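You operate a simulated robot arm through the tools that you are given. There is no shell and no other tool.

You are at the controls of a simulated robot arm. One attempt, no reset.

JOB
Add the big carton's missing bag, fold it shut and log it packed.
Fine: set the flavour knob to its label; the bag comes from the table; short flaps first; one push of PACKED.

The check looks at the end state, three seconds after you hand in, the way a careful person would. Anything else that was tipped, shoved, dropped, spilled or broken makes it a failure. Flat cloth is picked up by pressing the open fingertips on it (5 to 10 N) and closing them slowly along it; thin cloth reads only 2 to 8 mm in the jaws.

ROBOT AND FRAMES
A 6-joint arm with a fingered hand, fixed in place. Base frame: the origin is at the foot of the arm, x ahead of it, y to its left, z up; the work surface is at about z = 850. Readings come in mm, rad, newtons and seconds.
With the tool pointing down near the work surface it reaches from about 500 to 960 mm from the base axis. Its first joint turns from -2.897 to 2.897 rad. Payload 5 kg.
The tool frame sits at the grasp point between the pads (the TCP): z along the fingers, y along the line on which they close. The tips reach 43 mm beyond it. Largest opening 144 mm; the body of the gripper starts 50 mm behind the TCP. The gripper is a hand of 5 fingers: y runs from the thumb to the fingers, the wrist lies at [-21, -133, -233] in the tool frame, and closing takes about 1.5 s.
Orientation is that of the tool frame in the base frame, as [roll, pitch, yaw] about the fixed x, y, z axes, in that order (R = Rz(yaw) Ry(pitch) Rx(roll)). With the fingers straight down and the wrist toward the robot, the tool's x, y and z point along [0, 1, 0], [1, 0, 0] and [0, 0, -1] of the base frame.

CONTROLS
- The arm moves only by the tool arm_command. Its argument "plan" is a list of rows, each an object of numbers (a shift or turn left out is 0, a gripper value left out holds the last): "wx", "wy", "wz": the turn, a rotation vector about the tool's x, y, z in units of 6 degrees (1.0 is 6 degrees); "x", "y", "z": the shift along the tool's x, y, z in units of 50 mm (1.0 is 50 mm); "hand": the gripper command, from -1 (shut) to 1 (fully open), values between in proportion. In form: [{"wx": .., "wy": .., "wz": .., "x": .., "y": .., "z": .., "hand": ..}, ...]. A call has 1 to 20 rows; each row shifts and turns the commanded pose from where the row before left it, along the tool's axes as they then stand. A call with a number of a shift or a turn outside -1 to 1 is refused whole. A row lasts 0.2 s, in which the tool goes at most 50 mm and 0.15 rad; a call with a longer step from one row to the next is refused whole, and so is a gripper value outside its range. A pose out of reach is approached as far as the arm can. The call stops where the force on the tool passes 70 N (or 10 N more than at its start, if that is more) or the arm is blocked; 0.2 s more then pass. The fingers move at their own pace (about 72 mm/s each) and stop on an object; they squeeze with about 22 N. The grip force told is the motor's: it shows also when the fingers shut on nothing. Time passes only in rows, and 0.2 s behind the last, so rows that do not move let the fingers close. It gives the time, the measured TCP pose, the force on the tool (base axes), the opening and the grip force at its end, in the units of the frame above (readings bear some noise), with the torque about the TCP (base axes, N m) and any sound that the robot's microphone picked up, and new pictures: "pictures" is both (left out), scene, wrist or none.
- Cameras (640 x 400 px; columns grow to the right, rows downward): "scene" is fixed at [399.8, -649, 1812.4]; the picture's right is [1.00, 0.08, 0.00], its down [0.05, -0.65, -0.76] and it looks along [-0.06, 0.75, -0.65] (base axes); focal length 327 px, centre (320, 200). "wrist" rides on the gripper at [86, -109, -168] in the tool frame; the picture's right is [-0.80, 0.28, -0.53], its down [-0.54, -0.73, 0.42] and it looks along [-0.27, 0.63, 0.73] (tool axes); focal length 275 px, centre (320, 200).
- lift_body(by): slides the trunk up (or, below 0, down) by that many mm; the arm rides with it, the base frame stays. It gives what a move gives, with no picture.
- set_grasp(shape): the hand has 5 fingers and takes this shape, open, in about a second: jaw (thumb against the fingers, like two jaws); tri (thumb and two fingers); tip (a fingertip pinch); poke (one finger out to press); point (the index stretched); flat (the hand flat); cup (the hand cupped); fist (a fist). The gripper value then closes the fingers along that shape, each until it touches; the sizes above hold for jaw. It gives what a move gives, with no picture.
- point_at(camera, pixels): for up to 12 pixels [column, row] of the newest picture of that camera ("zoom" is the newest enlarged one), the place [x, y, z] in the base frame of the surface seen there, good to about 2 mm. It takes no simulated time.
- close_up(camera, box): a new picture of the part [left, top, right, bottom] of that camera's present view, enlarged. It takes no simulated time.
- finish_job(): hands the job in; it is judged then, once.

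Open the gripper and draw the arm clear of the work before you hand the job in, unless the task says otherwise.

The tools are called after "Request:" by a JSON object that holds its "method" and its "body". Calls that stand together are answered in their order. arm_command: Moves the arm, as the interface text tells. Its arguments: {"type":"object","properties":{"plan":{"type":"array","items":{"type":"object","properties":{"wx":{"type":"number"},"wy":{"type":"number"},"wz":{"type":"number"},"x":{"type":"number"},"y":{"type":"number"},"z":{"type":"number"},"hand":{"type":"number"}}}},"pictures":{"type":"string","enum":["both","scene","wrist","none"]}},"required":["plan"]} The other tools are called the same way: lift_body (by) slides the trunk up or down; set_grasp (shape) gives the hand a shape; point_at (camera, pixels) gives the place of the surface under pixels of a picture; close_up (camera, box) takes an enlarged picture of a part of a camera's view; finish_job () hands the job in.

At the start:

```text
clock: 0.0
ee_pos: [264.8, 262.6, 1360.1]
tcp_rot: [-3.141, 0.0, 1.572]
force: [0.7, 1.0, 0.0]
moment: [-0.02, -0.05, -0.03]
gripper_width: 143.6
grip_force: 0.0
shape: jaw
trunk travel left (down, up): [-525.0, 65.0]
```

scene: 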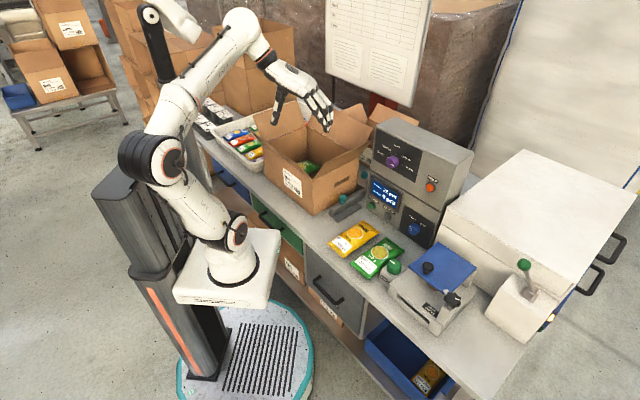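
wrist: 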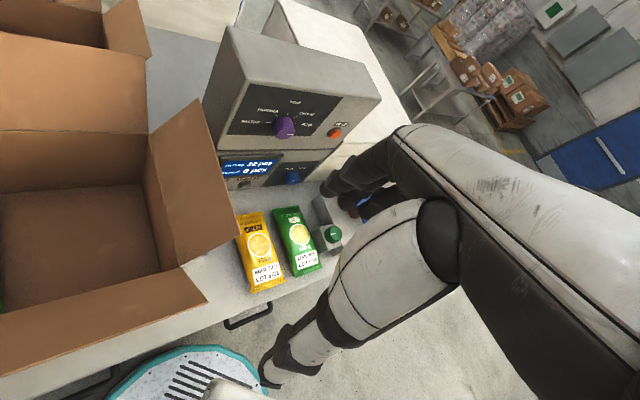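

I start by looking closely at the carton, the panel and the bags on the table.

Request:
{"method": "close_up", "body": {"camera": "scene", "box": [240, 90, 400, 220]}}

Request:
{"method": "close_up", "body": {"camera": "scene", "box": [340, 110, 480, 250]}}

Request:
{"method": "close_up", "body": {"camera": "scene", "box": [310, 200, 480, 340]}}

Request:
{"method": "close_up", "body": {"camera": "scene", "box": [320, 0, 440, 110]}}

Request:
{"method": "close_up", "body": {"camera": "wrist", "box": [200, 60, 400, 200]}}

Request:
{"method": "close_up", "body": {"camera": "scene", "box": [180, 80, 300, 180]}}

```text
3.08 times, centred on (320, 155) of scene
```

zoom: 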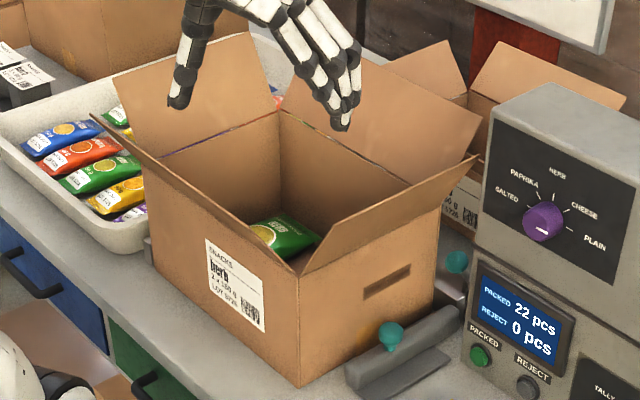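

```text
2.86 times, centred on (410, 180) of scene
```

zoom: 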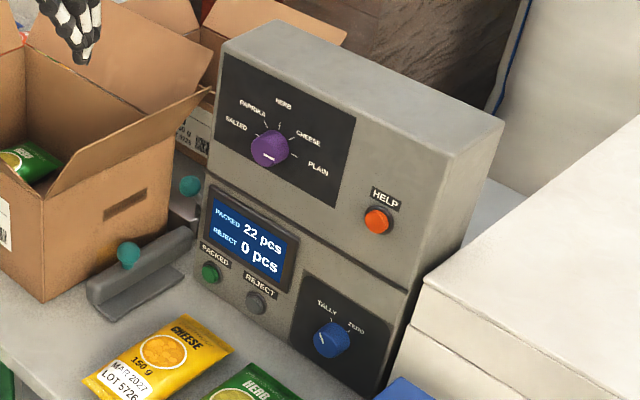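

```text
2.86 times, centred on (395, 270) of scene
```

zoom: 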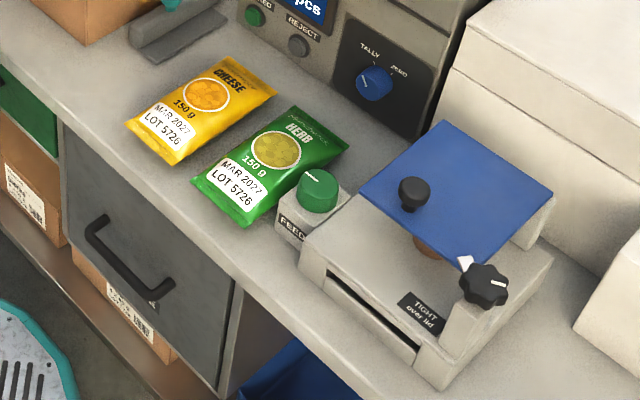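

```text
3.64 times, centred on (380, 55) of scene
```

zoom: 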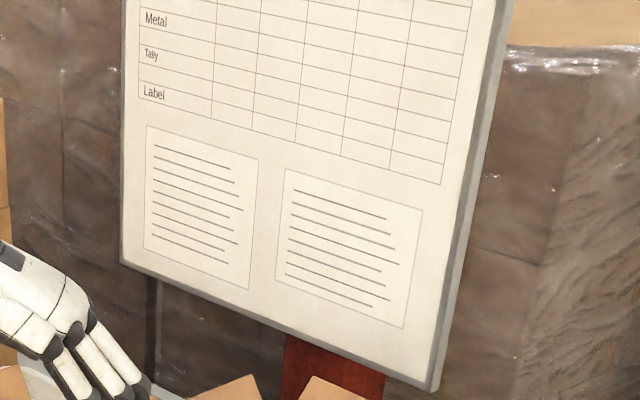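

```text
2.86 times, centred on (300, 130) of wrist
```

zoom: 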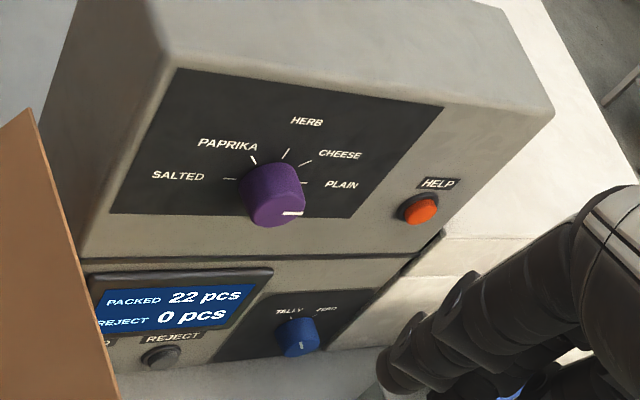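

```text
4.00 times, centred on (240, 130) of scene
```

zoom: 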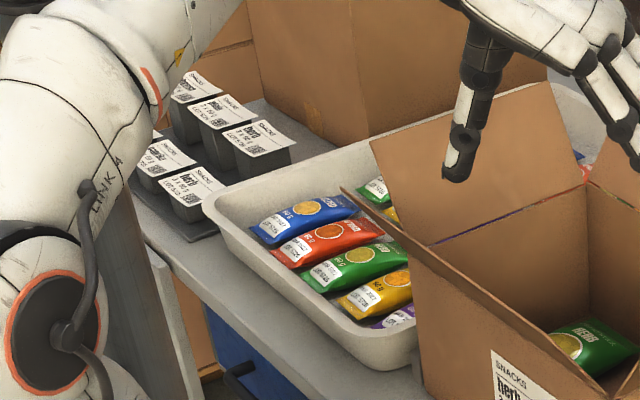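

The carton's label reads herb 2 x 150 g LOT 5726; the green HERB bag on the table at (378,257) matches it. I measure the carton, bag, knob and button.

Request:
{"method": "point_at", "body": {"camera": "scene", "pixels": [[264, 156], [312, 212], [357, 185], [362, 150], [311, 118], [290, 106], [257, 110], [370, 130], [308, 168], [330, 190], [345, 180], [300, 160]]}}

Request:
{"method": "point_at", "body": {"camera": "scene", "pixels": [[391, 161], [375, 205], [388, 212], [360, 270], [378, 257], [395, 245], [352, 238], [393, 268], [346, 200], [430, 187], [413, 229], [380, 262]]}}

Request:
{"method": "close_up", "body": {"camera": "scene", "box": [365, 135, 425, 175]}}

Request:
{"method": "close_up", "body": {"camera": "wrist", "box": [0, 0, 240, 400]}}

Request:
{"method": "close_up", "body": {"camera": "wrist", "box": [255, 100, 315, 140]}}

```text
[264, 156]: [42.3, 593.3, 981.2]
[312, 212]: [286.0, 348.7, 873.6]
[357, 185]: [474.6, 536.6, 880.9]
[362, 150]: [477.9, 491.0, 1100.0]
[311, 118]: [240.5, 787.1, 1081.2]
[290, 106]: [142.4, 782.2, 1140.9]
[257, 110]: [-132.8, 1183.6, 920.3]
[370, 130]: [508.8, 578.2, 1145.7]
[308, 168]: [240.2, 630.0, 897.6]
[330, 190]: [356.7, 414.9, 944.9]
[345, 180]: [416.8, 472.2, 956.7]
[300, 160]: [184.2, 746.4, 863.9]
```

```text
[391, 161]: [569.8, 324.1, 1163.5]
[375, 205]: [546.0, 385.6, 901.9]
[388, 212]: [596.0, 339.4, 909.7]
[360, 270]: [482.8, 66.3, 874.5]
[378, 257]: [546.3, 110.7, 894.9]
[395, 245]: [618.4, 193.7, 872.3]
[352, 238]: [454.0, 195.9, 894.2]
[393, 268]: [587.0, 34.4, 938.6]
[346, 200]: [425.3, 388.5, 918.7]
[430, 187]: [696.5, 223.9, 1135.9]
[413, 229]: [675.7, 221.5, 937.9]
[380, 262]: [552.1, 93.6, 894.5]
```

```text
10.00 times, centred on (395, 155) of scene
```

zoom: 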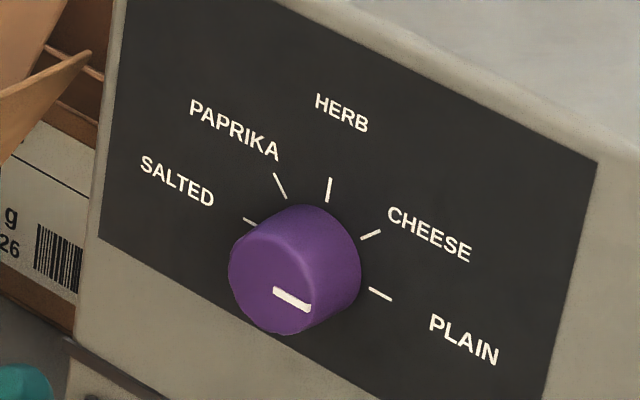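

```text
1.00 times, centred on (120, 200) of wrist (not enlarged: the box is as wide or as high as the picture)
```

zoom: 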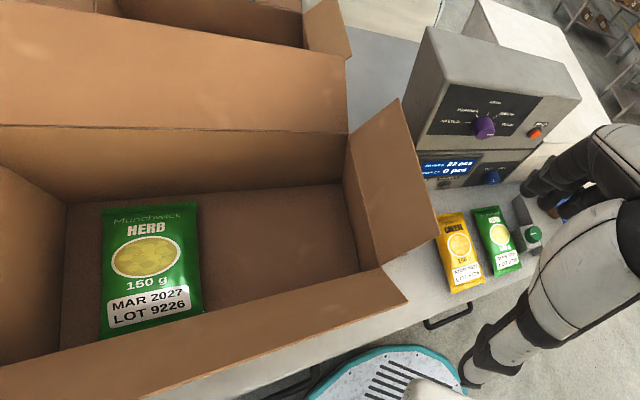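

```text
10.00 times, centred on (285, 120) of wrist
```

zoom: 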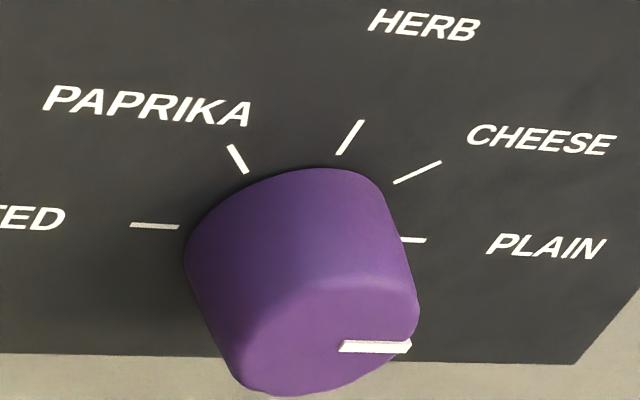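

The bag inside the carton seems to read LOT 9226; I must read the carton label and the table bags' lots carefully, and see other bags on the table.

Request:
{"method": "close_up", "body": {"camera": "scene", "box": [280, 160, 320, 195]}}

Request:
{"method": "close_up", "body": {"camera": "scene", "box": [345, 250, 395, 282]}}

Request:
{"method": "close_up", "body": {"camera": "wrist", "box": [230, 200, 330, 290]}}

Request:
{"method": "close_up", "body": {"camera": "scene", "box": [370, 340, 480, 400]}}

Request:
{"method": "close_up", "body": {"camera": "scene", "box": [400, 230, 560, 340]}}

```text
11.43 times, centred on (300, 178) of scene
```

zoom: 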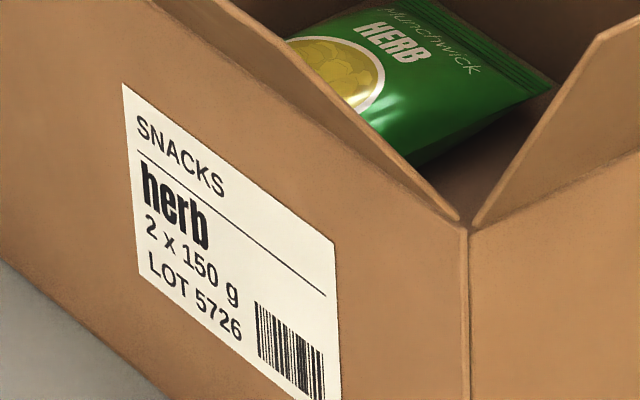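

```text
12.50 times, centred on (370, 266) of scene
```

zoom: 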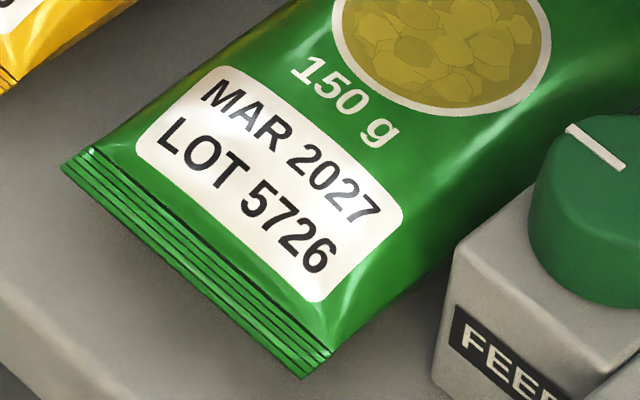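

```text
4.44 times, centred on (280, 245) of wrist
```

zoom: 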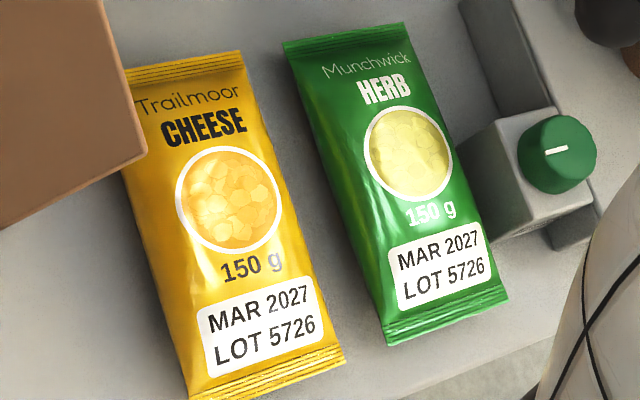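

```text
5.82 times, centred on (425, 370) of scene
```

zoom: 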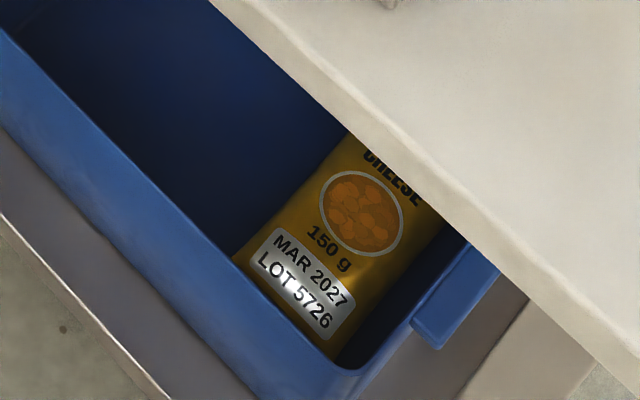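

```text
3.64 times, centred on (480, 285) of scene
```

zoom: 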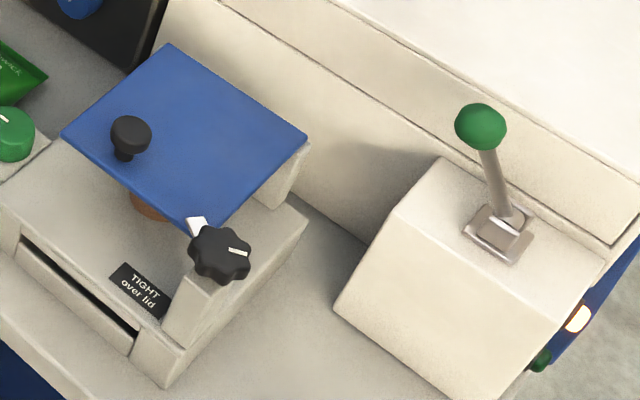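

Request:
{"method": "close_up", "body": {"camera": "wrist", "box": [0, 150, 60, 250]}}

Request:
{"method": "point_at", "body": {"camera": "zoom", "pixels": [[320, 200], [340, 200]]}}

```text
4.00 times, centred on (30, 200) of wrist
```

zoom: 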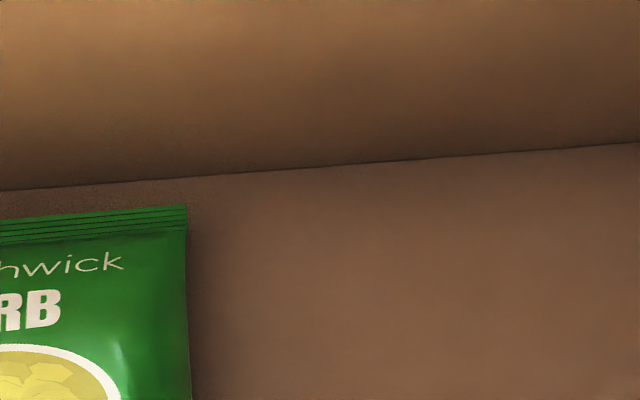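

```text
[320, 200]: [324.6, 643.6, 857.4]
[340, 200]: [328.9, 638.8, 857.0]
```

I read the lot on the bag inside the carton with a box reaching past the left border of the picture.

Request:
{"method": "close_up", "body": {"camera": "wrist", "box": [-110, 190, 10, 350]}}

Request:
{"method": "close_up", "body": {"camera": "wrist", "box": [0, 0, 20, 400]}}

```text
refused: -110 is not a number from 0 to 640
```

```text
1.00 times, centred on (10, 200) of wrist (not enlarged: the box is as wide or as high as the picture)
```

zoom: 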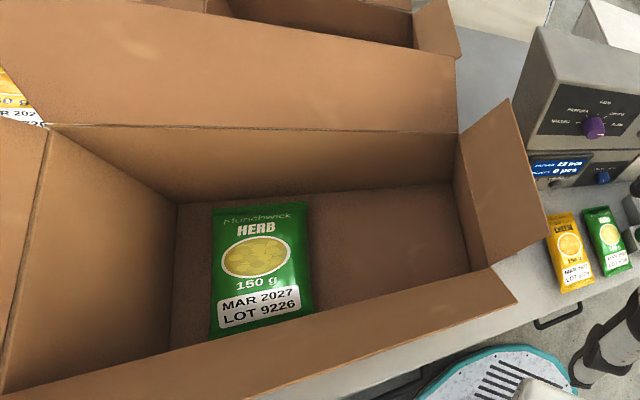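

The zoom view is useful for measuring the carton: I query its corners, flap edges and the bag inside.

Request:
{"method": "point_at", "body": {"camera": "zoom", "pixels": [[58, 130], [455, 136], [468, 271], [20, 392], [177, 207], [455, 185], [470, 268], [175, 345], [265, 255], [520, 300], [510, 100], [545, 240]]}}

Request:
{"method": "point_at", "body": {"camera": "zoom", "pixels": [[455, 60], [40, 120], [20, 0], [300, 80], [300, 135], [460, 265], [300, 320], [250, 350], [490, 180], [465, 160], [30, 250], [10, 200]]}}

Request:
{"method": "close_up", "body": {"camera": "wrist", "box": [0, 230, 20, 290]}}

```text
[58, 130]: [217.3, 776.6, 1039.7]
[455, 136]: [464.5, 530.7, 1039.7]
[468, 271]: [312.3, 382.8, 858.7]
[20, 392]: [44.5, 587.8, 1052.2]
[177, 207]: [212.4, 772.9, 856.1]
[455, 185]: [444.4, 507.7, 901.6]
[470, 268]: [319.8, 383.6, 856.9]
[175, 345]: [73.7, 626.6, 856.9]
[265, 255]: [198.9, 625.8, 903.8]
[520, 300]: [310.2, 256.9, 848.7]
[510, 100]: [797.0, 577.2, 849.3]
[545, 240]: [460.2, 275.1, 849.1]
```

```text
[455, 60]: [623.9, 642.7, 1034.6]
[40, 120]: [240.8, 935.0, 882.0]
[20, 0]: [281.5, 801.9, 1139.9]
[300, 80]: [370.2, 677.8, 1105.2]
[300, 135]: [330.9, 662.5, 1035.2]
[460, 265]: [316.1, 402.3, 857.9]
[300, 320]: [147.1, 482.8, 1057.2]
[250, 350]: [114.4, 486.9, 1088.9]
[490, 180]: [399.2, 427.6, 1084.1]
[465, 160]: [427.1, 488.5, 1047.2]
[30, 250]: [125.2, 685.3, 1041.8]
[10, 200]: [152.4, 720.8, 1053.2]
```

```text
6.67 times, centred on (10, 260) of wrist
```

zoom: 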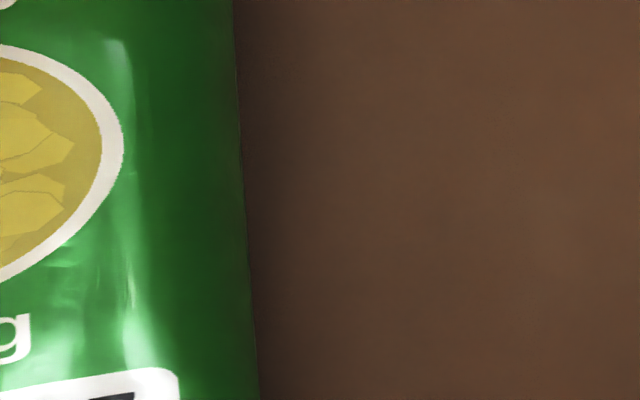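

I measure the herb bag's outline, the knob, the neighbours and the table between them.

Request:
{"method": "close_up", "body": {"camera": "scene", "box": [325, 215, 425, 290]}}

Request:
{"method": "point_at", "body": {"camera": "zoom", "pixels": [[165, 340], [270, 400], [405, 155], [500, 215], [150, 95], [75, 210], [315, 105], [400, 330], [440, 300], [330, 290], [290, 230], [440, 260]]}}

```text
5.33 times, centred on (375, 252) of scene
```

zoom: 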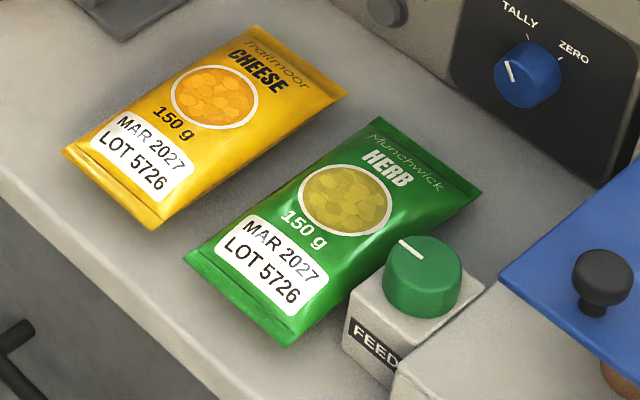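

```text
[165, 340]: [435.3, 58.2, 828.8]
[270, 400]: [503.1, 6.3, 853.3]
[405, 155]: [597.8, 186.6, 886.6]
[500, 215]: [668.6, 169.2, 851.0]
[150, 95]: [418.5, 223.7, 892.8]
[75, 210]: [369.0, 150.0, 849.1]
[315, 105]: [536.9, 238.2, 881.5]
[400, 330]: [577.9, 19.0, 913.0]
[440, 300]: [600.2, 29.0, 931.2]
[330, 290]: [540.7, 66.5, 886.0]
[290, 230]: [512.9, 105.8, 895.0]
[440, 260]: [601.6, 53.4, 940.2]
```

Now the corners of the herb bag exactly, and the knob's rim and panel face.

Request:
{"method": "point_at", "body": {"camera": "zoom", "pixels": [[188, 256], [284, 342], [477, 193], [381, 122], [215, 222], [340, 315], [275, 190], [150, 222], [318, 68], [340, 90], [360, 310], [372, 290]]}}

Request:
{"method": "close_up", "body": {"camera": "scene", "box": [365, 135, 425, 175]}}

Request:
{"method": "point_at", "body": {"camera": "zoom", "pixels": [[285, 285], [240, 275], [300, 325], [340, 220], [353, 265], [300, 210], [328, 190], [380, 294], [250, 220], [200, 330], [500, 250], [480, 380]]}}

```text
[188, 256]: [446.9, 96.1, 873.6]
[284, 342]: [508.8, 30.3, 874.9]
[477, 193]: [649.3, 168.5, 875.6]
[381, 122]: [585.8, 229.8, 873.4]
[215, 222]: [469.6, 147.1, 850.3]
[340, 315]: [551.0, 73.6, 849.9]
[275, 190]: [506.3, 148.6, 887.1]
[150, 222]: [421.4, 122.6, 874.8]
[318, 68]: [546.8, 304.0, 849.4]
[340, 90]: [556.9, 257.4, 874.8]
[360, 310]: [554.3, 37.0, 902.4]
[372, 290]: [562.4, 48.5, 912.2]
```

```text
10.00 times, centred on (395, 155) of scene
```

zoom: 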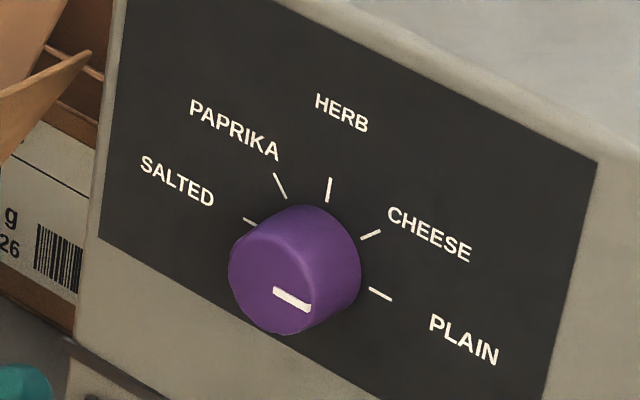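

```text
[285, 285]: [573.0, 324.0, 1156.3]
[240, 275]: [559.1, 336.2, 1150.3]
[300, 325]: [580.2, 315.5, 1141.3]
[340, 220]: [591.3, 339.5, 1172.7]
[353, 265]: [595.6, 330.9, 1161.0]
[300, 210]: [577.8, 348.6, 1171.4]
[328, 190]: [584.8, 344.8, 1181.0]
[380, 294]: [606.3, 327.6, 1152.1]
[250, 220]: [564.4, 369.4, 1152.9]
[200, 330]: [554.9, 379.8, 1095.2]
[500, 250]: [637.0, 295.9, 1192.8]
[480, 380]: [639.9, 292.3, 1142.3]
```

The herb bag spans about 90 mm across and 196 mm long, centred near (548,131) with its long axis pointing away from the robot. I fly high to above it and turn the hand so that it closes across the bag.

Request:
{"method": "arm_command", "body": {"plan": [{"y": 0.826, "x": -0.36, "hand": 1}, {"y": 0.826, "x": -0.36}, {"y": 0.826, "x": -0.36}, {"y": 0.826, "x": -0.36}, {"y": 0.826, "x": -0.36}, {"y": 0.826, "x": -0.36}, {"y": 0.826, "x": -0.36}, {"wz": 0.9375}, {"wz": 0.9375}, {"wz": 0.9375}, {"wz": 0.9375}, {"wz": 0.9375}, {"wz": 0.9375}, {"wz": 0.9375}, {"wz": 0.9375}]}}

```text
clock: 3.2
ee_pos: [553.7, 136.6, 1360.0]
tcp_rot: [-3.142, 0.0, 0.784]
force: [0.0, -0.2, 0.3]
moment: [0.0, -0.01, 0.01]
gripper_width: 143.9
grip_force: 0.0
shape: jaw
trunk travel left (down, up): [-525.0, 65.0]
```

scene: 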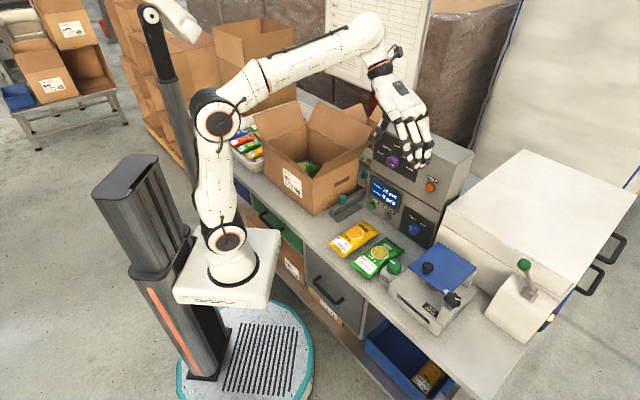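
wrist: 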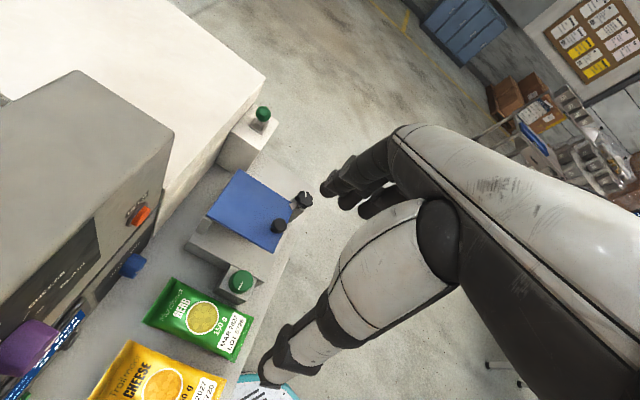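

The hand is over the bag with y across it. I descend to 970 mm and look.

Request:
{"method": "arm_command", "body": {"plan": [{"z": 1}, {"z": 1}, {"z": 1}, {"z": 1}, {"z": 1}, {"z": 1}, {"z": 1}, {"z": 0.8}, {}]}}

Request:
{"method": "close_up", "body": {"camera": "scene", "box": [320, 160, 460, 290]}}

```text
clock: 5.2
ee_pos: [553.8, 136.7, 974.6]
tcp_rot: [3.134, -0.008, 0.789]
force: [-5.6, 2.9, 50.3]
moment: [-4.25, -2.78, -0.34]
gripper_width: 143.9
grip_force: 0.0
shape: jaw
trunk travel left (down, up): [-525.0, 65.0]
```

scene: 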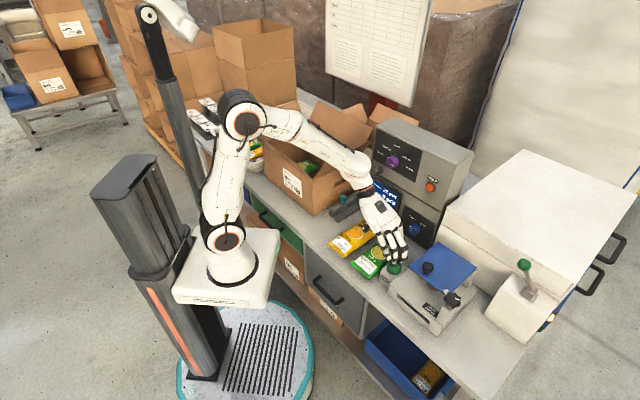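
wrist: 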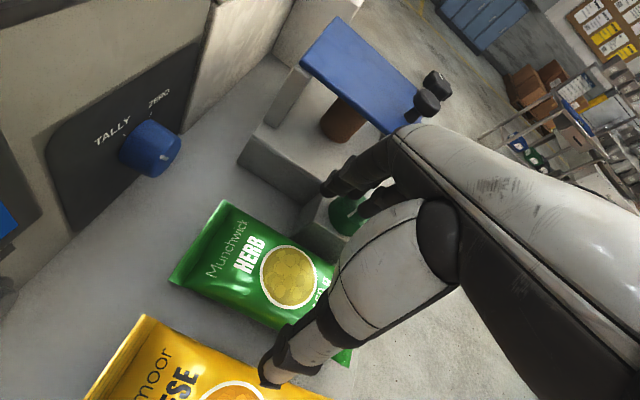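

```text
3.08 times, centred on (390, 225) of scene
```

zoom: 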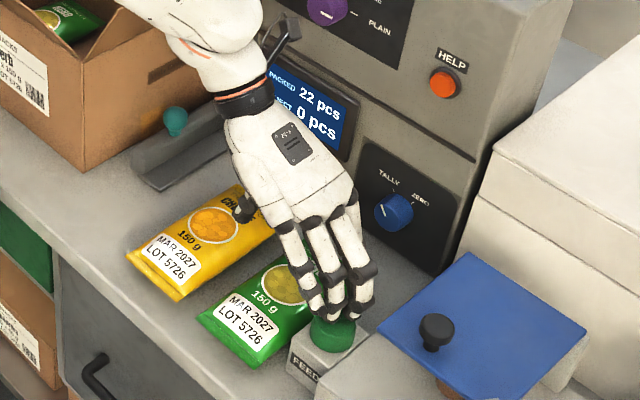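

A 50 N contact shows: the fingers rest on the FEED knob at z≈940. I go straight back up and check the knob for damage.

Request:
{"method": "arm_command", "body": {"plan": [{"z": -0.6}, {"z": -0.8}, {"z": -0.8}, {"z": -0.8}, {}]}}

Request:
{"method": "close_up", "body": {"camera": "scene", "box": [340, 215, 440, 290]}}

Request:
{"method": "close_up", "body": {"camera": "wrist", "box": [120, 150, 340, 350]}}

```text
clock: 6.4
ee_pos: [553.7, 135.9, 1119.7]
tcp_rot: [3.141, 0.0, 0.785]
force: [0.0, -0.4, 0.5]
moment: [0.03, 0.0, 0.03]
gripper_width: 143.7
grip_force: 0.2
shape: jaw
trunk travel left (down, up): [-525.0, 65.0]
```

scene: 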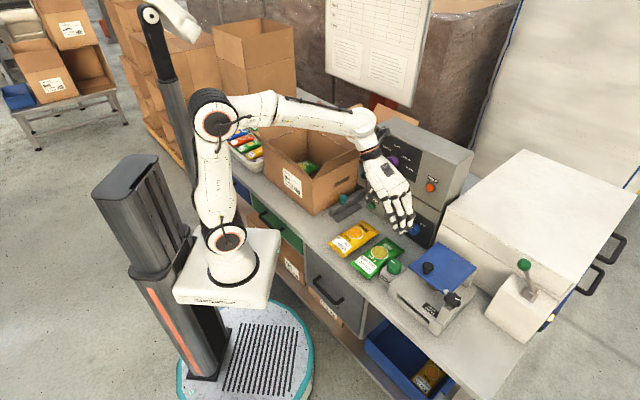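
wrist: 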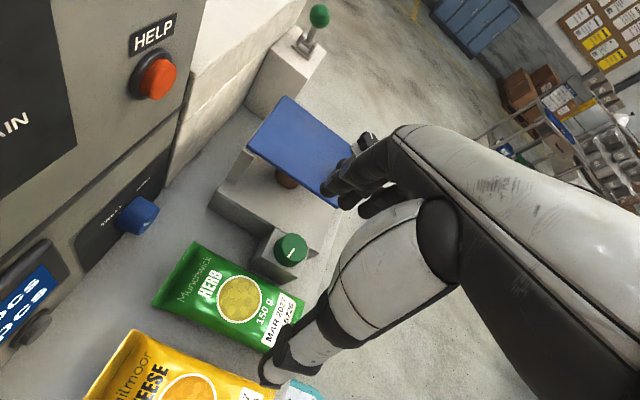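

```text
5.33 times, centred on (390, 252) of scene
```

zoom: 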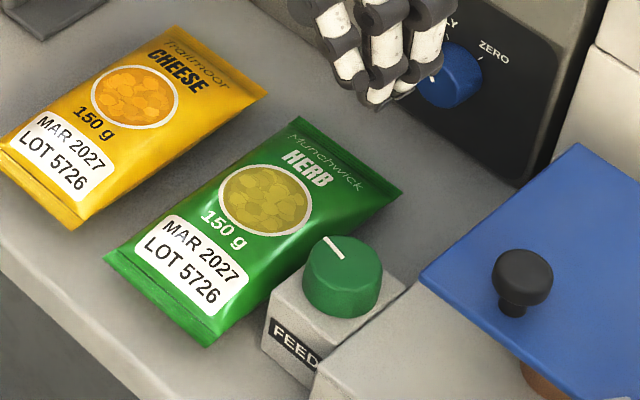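

```text
2.00 times, centred on (230, 250) of wrist
```

zoom: 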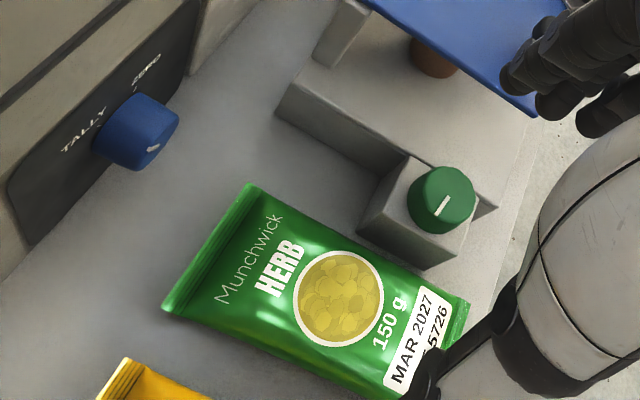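

I compare the FEED knob's mark with before (it ran at about 35° in the picture), and the PANEL knob marks.

Request:
{"method": "close_up", "body": {"camera": "scene", "box": [345, 250, 395, 282]}}

Request:
{"method": "close_up", "body": {"camera": "scene", "box": [380, 252, 410, 282]}}

```text
12.50 times, centred on (370, 266) of scene
```

zoom: 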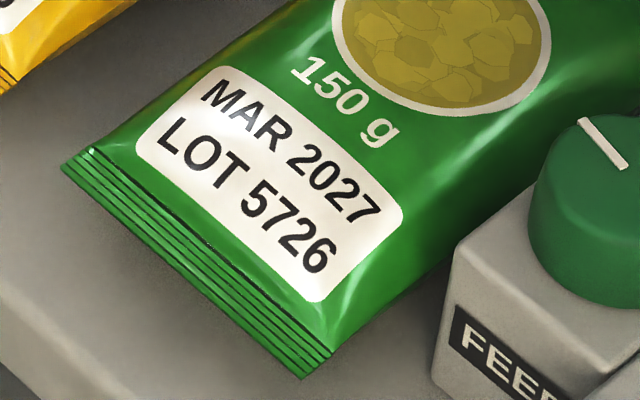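

```text
13.33 times, centred on (395, 267) of scene
```

zoom: 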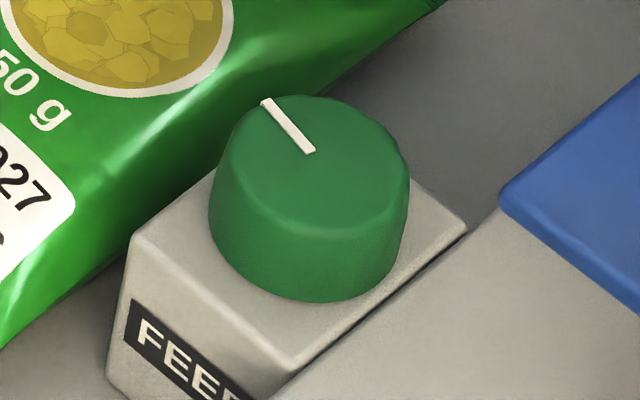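

The FEED knob turned slightly under the fingers; I measure how much so as to put it back afterwards.

Request:
{"method": "point_at", "body": {"camera": "scene", "pixels": [[390.3, 260.8], [390.9, 259.9], [394.4, 263.44], [391, 266], [397, 262], [395, 267], [393, 261], [400, 266]]}}

Request:
{"method": "point_at", "body": {"camera": "zoom", "pixels": [[268, 104], [310, 150], [225, 165], [300, 220], [400, 170], [350, 105], [280, 215], [300, 330], [130, 235], [290, 365], [465, 230], [440, 215]]}}

```text
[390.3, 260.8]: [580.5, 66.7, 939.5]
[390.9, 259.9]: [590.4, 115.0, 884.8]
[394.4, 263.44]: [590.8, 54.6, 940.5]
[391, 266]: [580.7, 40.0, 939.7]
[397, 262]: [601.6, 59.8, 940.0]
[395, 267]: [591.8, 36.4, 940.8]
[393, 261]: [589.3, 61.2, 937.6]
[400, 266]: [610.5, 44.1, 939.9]
```

```text
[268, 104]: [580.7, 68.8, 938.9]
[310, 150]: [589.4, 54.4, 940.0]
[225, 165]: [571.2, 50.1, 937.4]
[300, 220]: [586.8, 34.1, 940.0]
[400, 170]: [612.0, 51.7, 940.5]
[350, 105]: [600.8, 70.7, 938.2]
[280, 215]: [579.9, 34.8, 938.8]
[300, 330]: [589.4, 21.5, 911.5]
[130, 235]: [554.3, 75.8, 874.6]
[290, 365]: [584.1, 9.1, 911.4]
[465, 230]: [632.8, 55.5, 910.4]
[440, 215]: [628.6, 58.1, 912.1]
```

The mark was at about 132° and is now about 118°, so I owe it roughly 14° counter-clockwise later. First I find how wide the row of fingers is, using the fingers seen in the scene picture.

Request:
{"method": "close_up", "body": {"camera": "scene", "box": [355, 150, 435, 250]}}

Request:
{"method": "point_at", "body": {"camera": "zoom", "pixels": [[300, 315], [330, 335], [365, 325], [385, 300], [290, 260], [340, 270], [370, 260], [385, 250], [260, 190], [240, 100], [200, 110], [345, 200]]}}

```text
4.00 times, centred on (395, 200) of scene
```

zoom: 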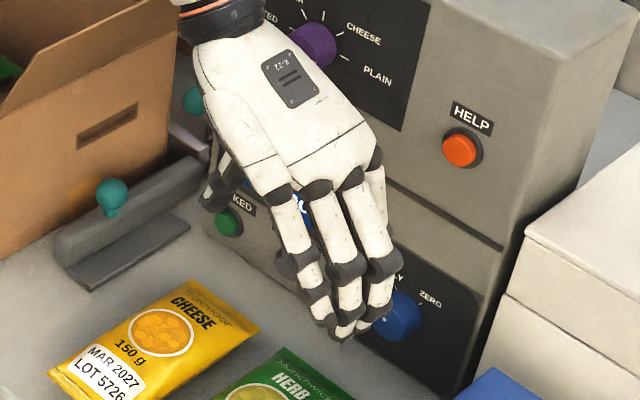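

```text
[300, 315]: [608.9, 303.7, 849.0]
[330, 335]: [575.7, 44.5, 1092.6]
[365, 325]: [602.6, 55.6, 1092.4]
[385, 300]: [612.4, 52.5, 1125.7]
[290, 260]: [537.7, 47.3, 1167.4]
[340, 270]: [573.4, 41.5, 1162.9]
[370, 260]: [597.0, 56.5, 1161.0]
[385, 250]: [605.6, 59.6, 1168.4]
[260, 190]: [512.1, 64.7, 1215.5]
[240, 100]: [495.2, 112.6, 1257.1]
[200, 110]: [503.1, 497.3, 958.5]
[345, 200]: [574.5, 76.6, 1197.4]
```

The four fingers lie on the −x side of the TCP, so with this heading they foul the FEED box. I rise and turn the hand half round so the thumb comes on the FEED side and the fingers on the wide-gap side.

Request:
{"method": "arm_command", "body": {"plan": [{"z": -1}, {"z": -1}, {"wz": -1}, {"wz": -1}, {"wz": -1}, {"wz": -1}, {"wz": -1}, {"wz": -1}, {"wz": -1}, {"wz": -1}, {"wz": -1}, {"wz": -1}, {"wz": -1}, {"wz": -1}, {"wz": -1}, {"wz": -1}, {"wz": -1}, {"wz": -1}], "pictures": "none"}}

Request:
{"method": "arm_command", "body": {"plan": [{"wz": -1}, {"wz": -1}, {"wz": -1}, {"wz": -1}, {"wz": -1}, {"wz": -1}, {"wz": -1}, {"wz": -1}, {"wz": -1}, {"wz": -1}, {"wz": -1}, {"wz": -1}, {"wz": -1}, {"wz": -1}, {}]}}

```text
clock: 10.2
ee_pos: [553.7, 136.9, 1220.4]
tcp_rot: [3.141, 0.0, 2.463]
force: [0.0, -0.1, -0.1]
moment: [-0.03, -0.02, 0.0]
gripper_width: 144.2
grip_force: 0.1
shape: jaw
trunk travel left (down, up): [-525.0, 65.0]
```

```text
clock: 13.4
ee_pos: [537.6, 168.9, 1199.9]
tcp_rot: [-3.129, 0.001, -2.375]
force: [-0.1, 0.2, -0.3]
moment: [-0.05, 0.0, -0.01]
gripper_width: 143.8
grip_force: 0.0
shape: jaw
out of reach, approached as far as the arm can: row 13, 14
trunk travel left (down, up): [-525.0, 65.0]
```

scene: 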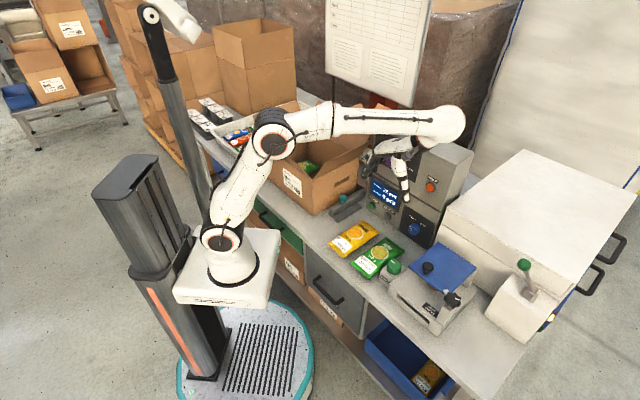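
wrist: 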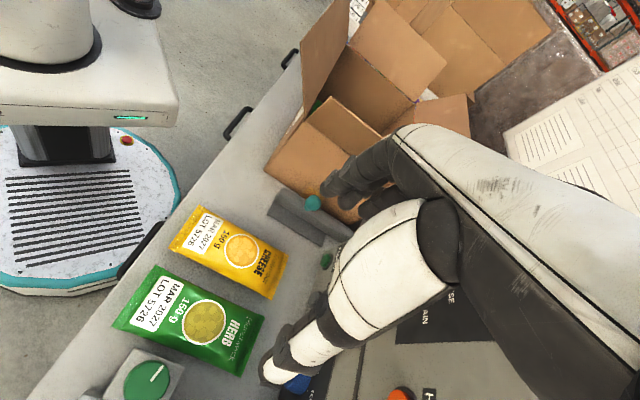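

The last 12° of the turn is out of reach at this height; I check whether the same pose is reachable lower, stopping well above everything (TCP 1020).

Request:
{"method": "arm_command", "body": {"plan": [{"z": 1}, {"z": 1}, {"z": 1}, {"z": 1}, {}, {}]}}

```text
clock: 14.8
ee_pos: [537.8, 171.4, 998.6]
tcp_rot: [-3.14, 0.001, -2.357]
force: [-0.4, -0.5, 0.1]
moment: [-0.02, 0.01, 0.01]
gripper_width: 144.2
grip_force: 0.1
shape: jaw
trunk travel left (down, up): [-525.0, 65.0]
```

scene: 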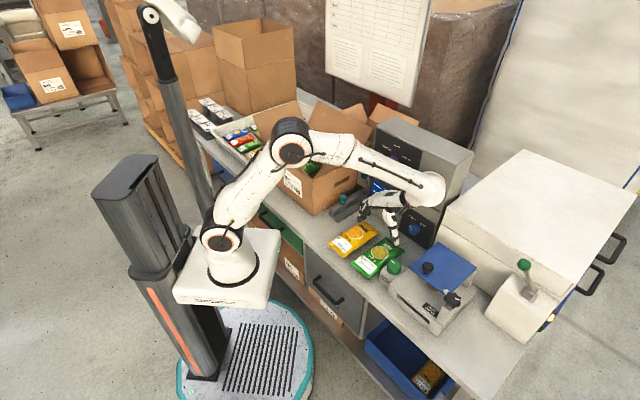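
wrist: 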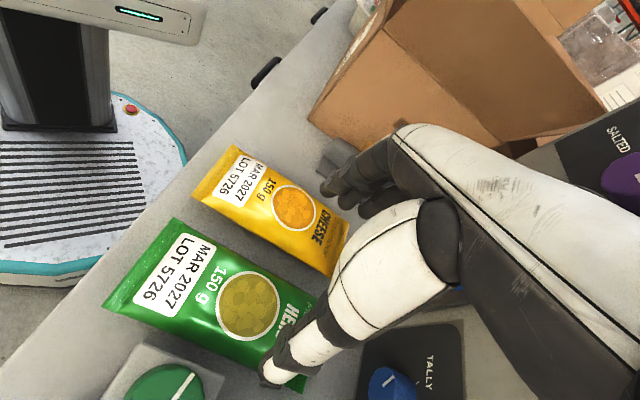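

At this height the pose is held with the thumb on the FEED side. I shift to u=295, v=507 and narrow the opening to about 122 mm.

Request:
{"method": "arm_command", "body": {"plan": [{"y": -0.72, "x": -0.12, "hand": 0.69}, {}, {}, {}]}}

Request:
{"method": "close_up", "body": {"camera": "scene", "box": [330, 180, 450, 290]}}

```text
clock: 15.8
ee_pos: [568.6, 148.1, 999.5]
tcp_rot: [-3.141, 0.0, -2.357]
force: [-0.2, 0.0, -0.2]
moment: [-0.03, 0.02, 0.01]
gripper_width: 121.8
grip_force: 0.0
shape: jaw
trunk travel left (down, up): [-525.0, 65.0]
```

scene: 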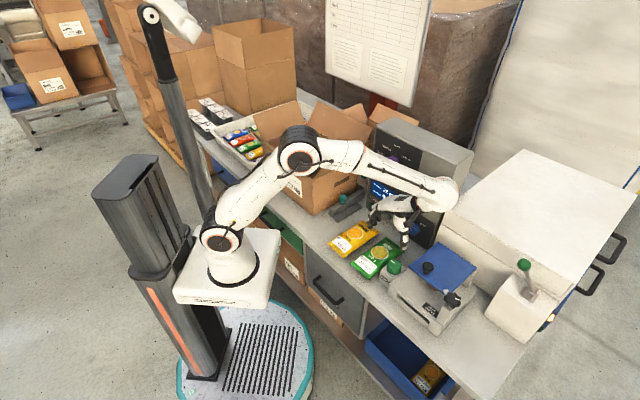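
wrist: 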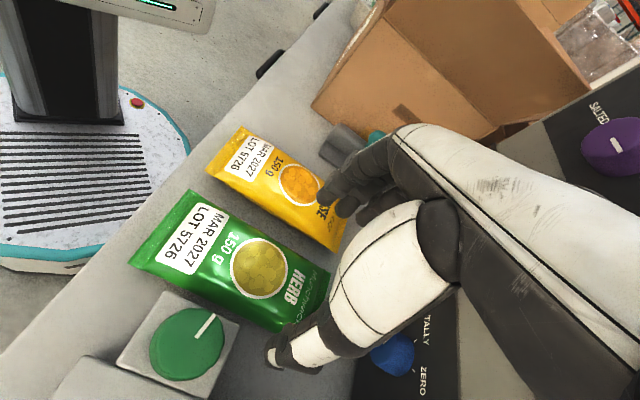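

```text
3.64 times, centred on (390, 235) of scene
```

zoom: 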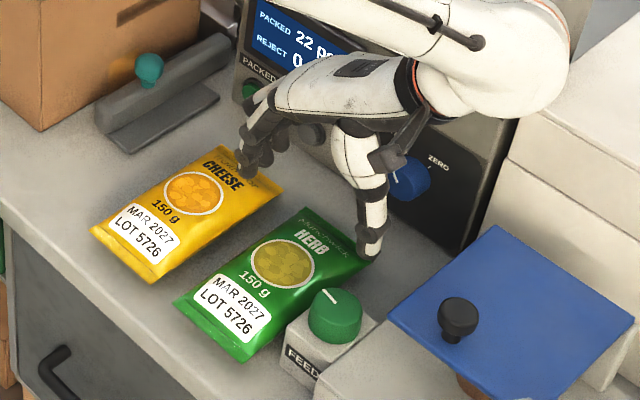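

I measure where the thumb tip and finger tips really are.

Request:
{"method": "point_at", "body": {"camera": "zoom", "pixels": [[368, 250], [362, 240], [375, 235], [248, 170], [245, 155], [265, 150], [280, 140], [315, 130], [300, 135], [560, 100], [430, 130], [255, 140]]}}

Request:
{"method": "point_at", "body": {"camera": "wrist", "pixels": [[272, 358], [300, 350], [330, 185], [345, 205], [365, 212], [325, 200]]}}

```text
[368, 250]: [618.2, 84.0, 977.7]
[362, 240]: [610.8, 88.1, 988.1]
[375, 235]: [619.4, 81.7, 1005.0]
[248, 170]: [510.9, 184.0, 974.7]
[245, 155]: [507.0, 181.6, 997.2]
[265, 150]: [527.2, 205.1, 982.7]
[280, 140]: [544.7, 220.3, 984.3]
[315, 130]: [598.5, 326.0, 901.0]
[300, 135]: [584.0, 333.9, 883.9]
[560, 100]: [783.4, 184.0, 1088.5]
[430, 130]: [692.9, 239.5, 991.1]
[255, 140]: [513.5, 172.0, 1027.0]
```

```text
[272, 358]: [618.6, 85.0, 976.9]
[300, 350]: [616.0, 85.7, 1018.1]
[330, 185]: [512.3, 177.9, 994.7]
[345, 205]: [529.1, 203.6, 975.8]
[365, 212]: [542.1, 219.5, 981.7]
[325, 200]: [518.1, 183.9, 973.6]
```

Thumb's outer face is at u≈378, v≈496 and the fingers sit at v≈491–565, so I shift 12 mm further from the FEED box and narrow to 108 mm, then lower to TCP 925.

Request:
{"method": "arm_command", "body": {"plan": [{"x": -0.24, "y": 0.046, "hand": 0.5}, {}, {}, {"z": 0.5}, {"z": 0.5}, {"z": 0.5}, {}]}}

Request:
{"method": "close_up", "body": {"camera": "scene", "box": [350, 200, 430, 280]}}

Request:
{"method": "close_up", "body": {"camera": "wrist", "box": [130, 100, 430, 400]}}

```text
clock: 17.4
ee_pos: [575.0, 157.6, 925.6]
tcp_rot: [3.141, 0.0, -2.356]
force: [-0.9, -0.5, 0.5]
moment: [0.02, 0.0, 0.0]
gripper_width: 108.1
grip_force: 0.1
shape: jaw
trunk travel left (down, up): [-525.0, 65.0]
```

scene: 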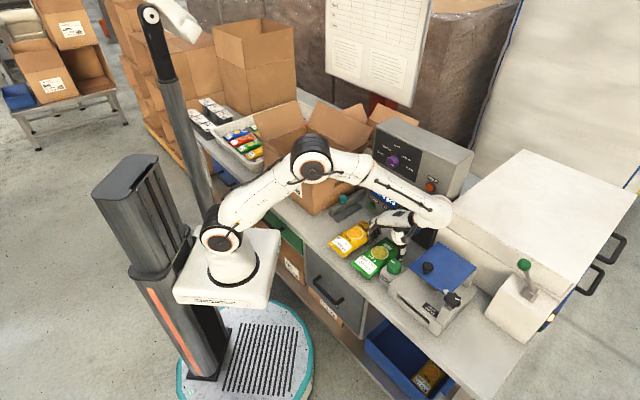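
wrist: 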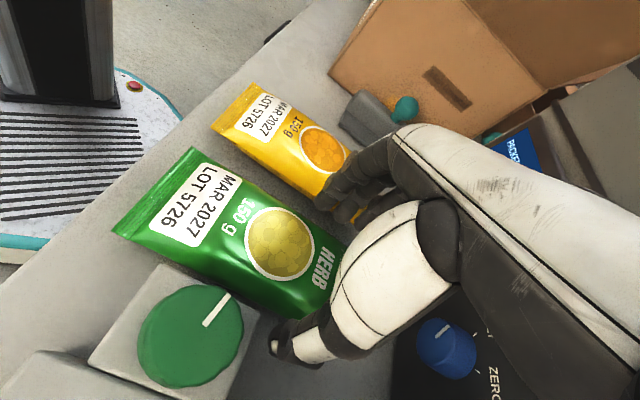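

```text
5.00 times, centred on (390, 240) of scene
```

zoom: 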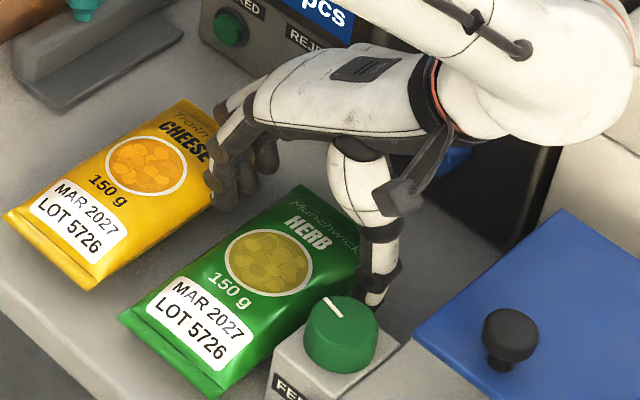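

```text
1.33 times, centred on (280, 250) of wrist
```

zoom: 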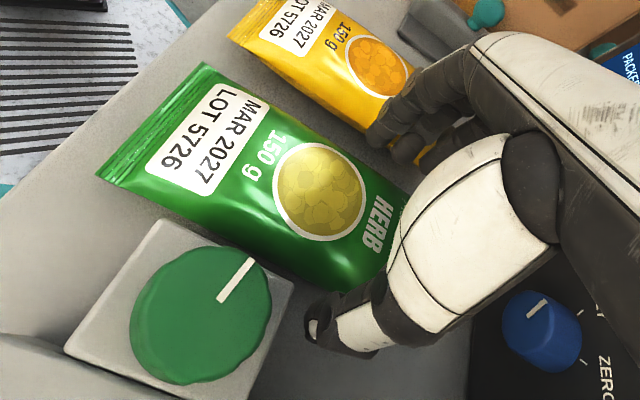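

The fingers look very close to the cheese bag; I measure the gap before going lower.

Request:
{"method": "point_at", "body": {"camera": "scene", "pixels": [[369, 240], [374, 237], [370, 243], [362, 244], [368, 234], [367, 232], [380, 236], [403, 258], [405, 262], [408, 254]]}}

Request:
{"method": "point_at", "body": {"camera": "wrist", "pixels": [[322, 200], [340, 212], [330, 180], [318, 190], [300, 190], [310, 205], [280, 345], [265, 320], [290, 330], [360, 215]]}}

```text
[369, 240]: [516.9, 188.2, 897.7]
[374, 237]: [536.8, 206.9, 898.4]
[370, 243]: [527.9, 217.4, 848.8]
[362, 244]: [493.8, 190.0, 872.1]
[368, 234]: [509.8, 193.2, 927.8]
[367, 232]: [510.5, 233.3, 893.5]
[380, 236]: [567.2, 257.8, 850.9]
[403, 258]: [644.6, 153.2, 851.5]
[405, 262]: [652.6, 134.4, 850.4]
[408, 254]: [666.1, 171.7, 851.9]
```

```text
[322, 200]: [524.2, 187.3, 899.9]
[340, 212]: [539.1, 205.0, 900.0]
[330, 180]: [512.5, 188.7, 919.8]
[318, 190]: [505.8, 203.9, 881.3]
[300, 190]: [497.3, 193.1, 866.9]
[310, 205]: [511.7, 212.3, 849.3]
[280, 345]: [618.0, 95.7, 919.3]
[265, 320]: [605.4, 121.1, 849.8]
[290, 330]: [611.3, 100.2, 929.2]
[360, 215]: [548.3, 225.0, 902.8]
```

Gaps look to be about 5–8 mm on each side; I narrow to 103 mm and lower slowly to TCP 899, then close.

Request:
{"method": "arm_command", "body": {"plan": [{"hand": 0.43}, {}, {"z": 0.2}, {"z": 0.2}, {"z": 0.1}, {}]}}

Request:
{"method": "close_up", "body": {"camera": "scene", "box": [350, 200, 430, 280]}}

```text
clock: 18.8
ee_pos: [575.6, 157.9, 900.6]
tcp_rot: [-3.141, 0.001, -2.357]
force: [0.0, -0.3, -0.1]
moment: [0.01, -0.02, -0.02]
gripper_width: 103.3
grip_force: 0.0
shape: jaw
trunk travel left (down, up): [-525.0, 65.0]
```

scene: 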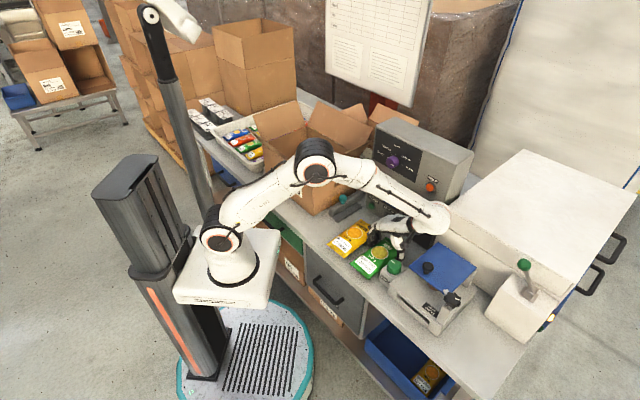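
wrist: 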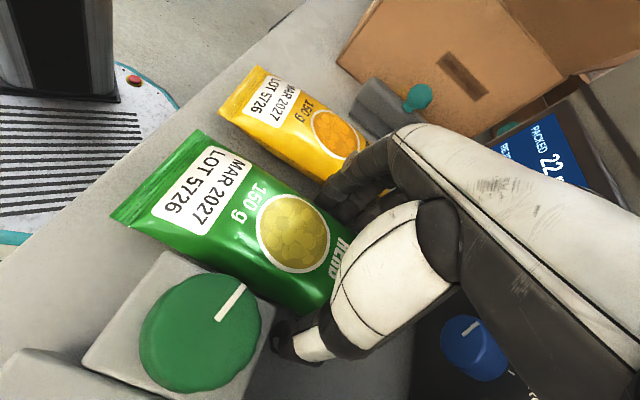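

```text
5.00 times, centred on (390, 240) of scene
```

zoom: 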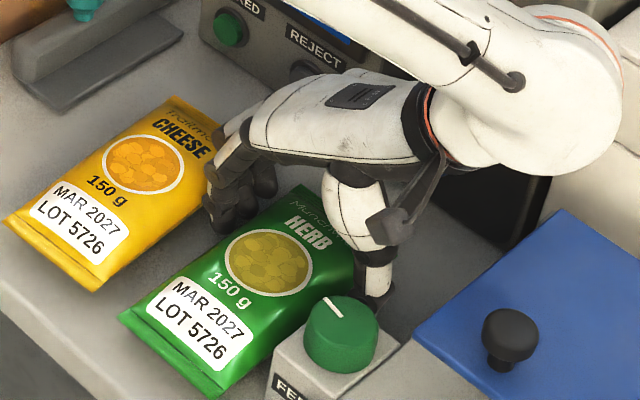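

No contact; the fingers straddle the bag. I close on it and lift a little.

Request:
{"method": "arm_command", "body": {"plan": [{"hand": 0.2}, {"hand": 0}, {"hand": -0.2}, {"hand": -0.4}, {"hand": -0.6}, {"hand": -1}, {}, {}, {}, {}]}}

Request:
{"method": "close_up", "body": {"camera": "scene", "box": [350, 200, 430, 280]}}

```text
clock: 21.0
ee_pos: [575.7, 158.5, 900.4]
tcp_rot: [-3.141, -0.001, -2.357]
force: [-0.2, -0.2, -0.1]
moment: [0.02, 0.01, 0.0]
gripper_width: 87.9
grip_force: 21.8
shape: jaw
trunk travel left (down, up): [-525.0, 65.0]
```

scene: 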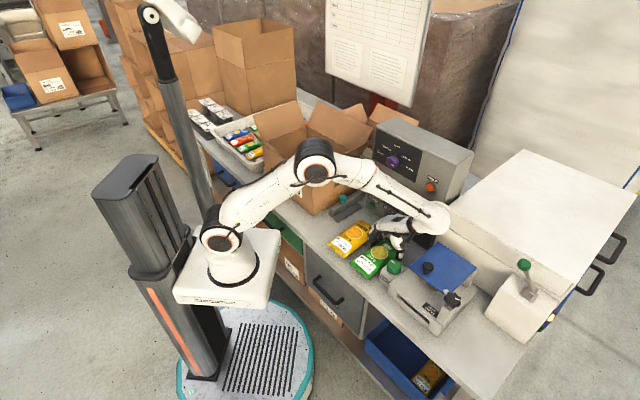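
wrist: 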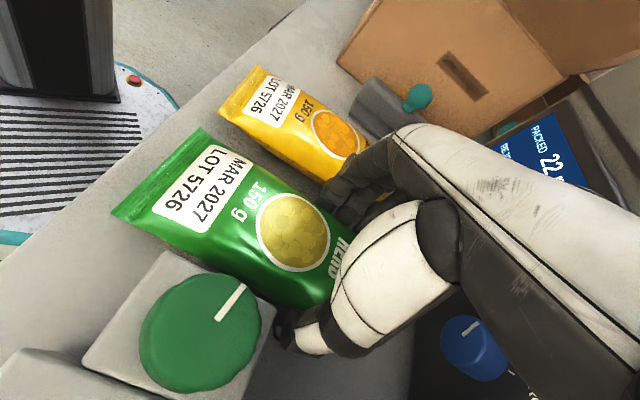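

```text
5.00 times, centred on (390, 240) of scene
```

zoom: 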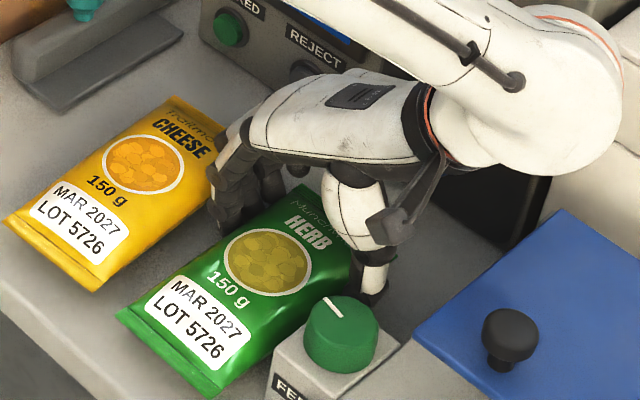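

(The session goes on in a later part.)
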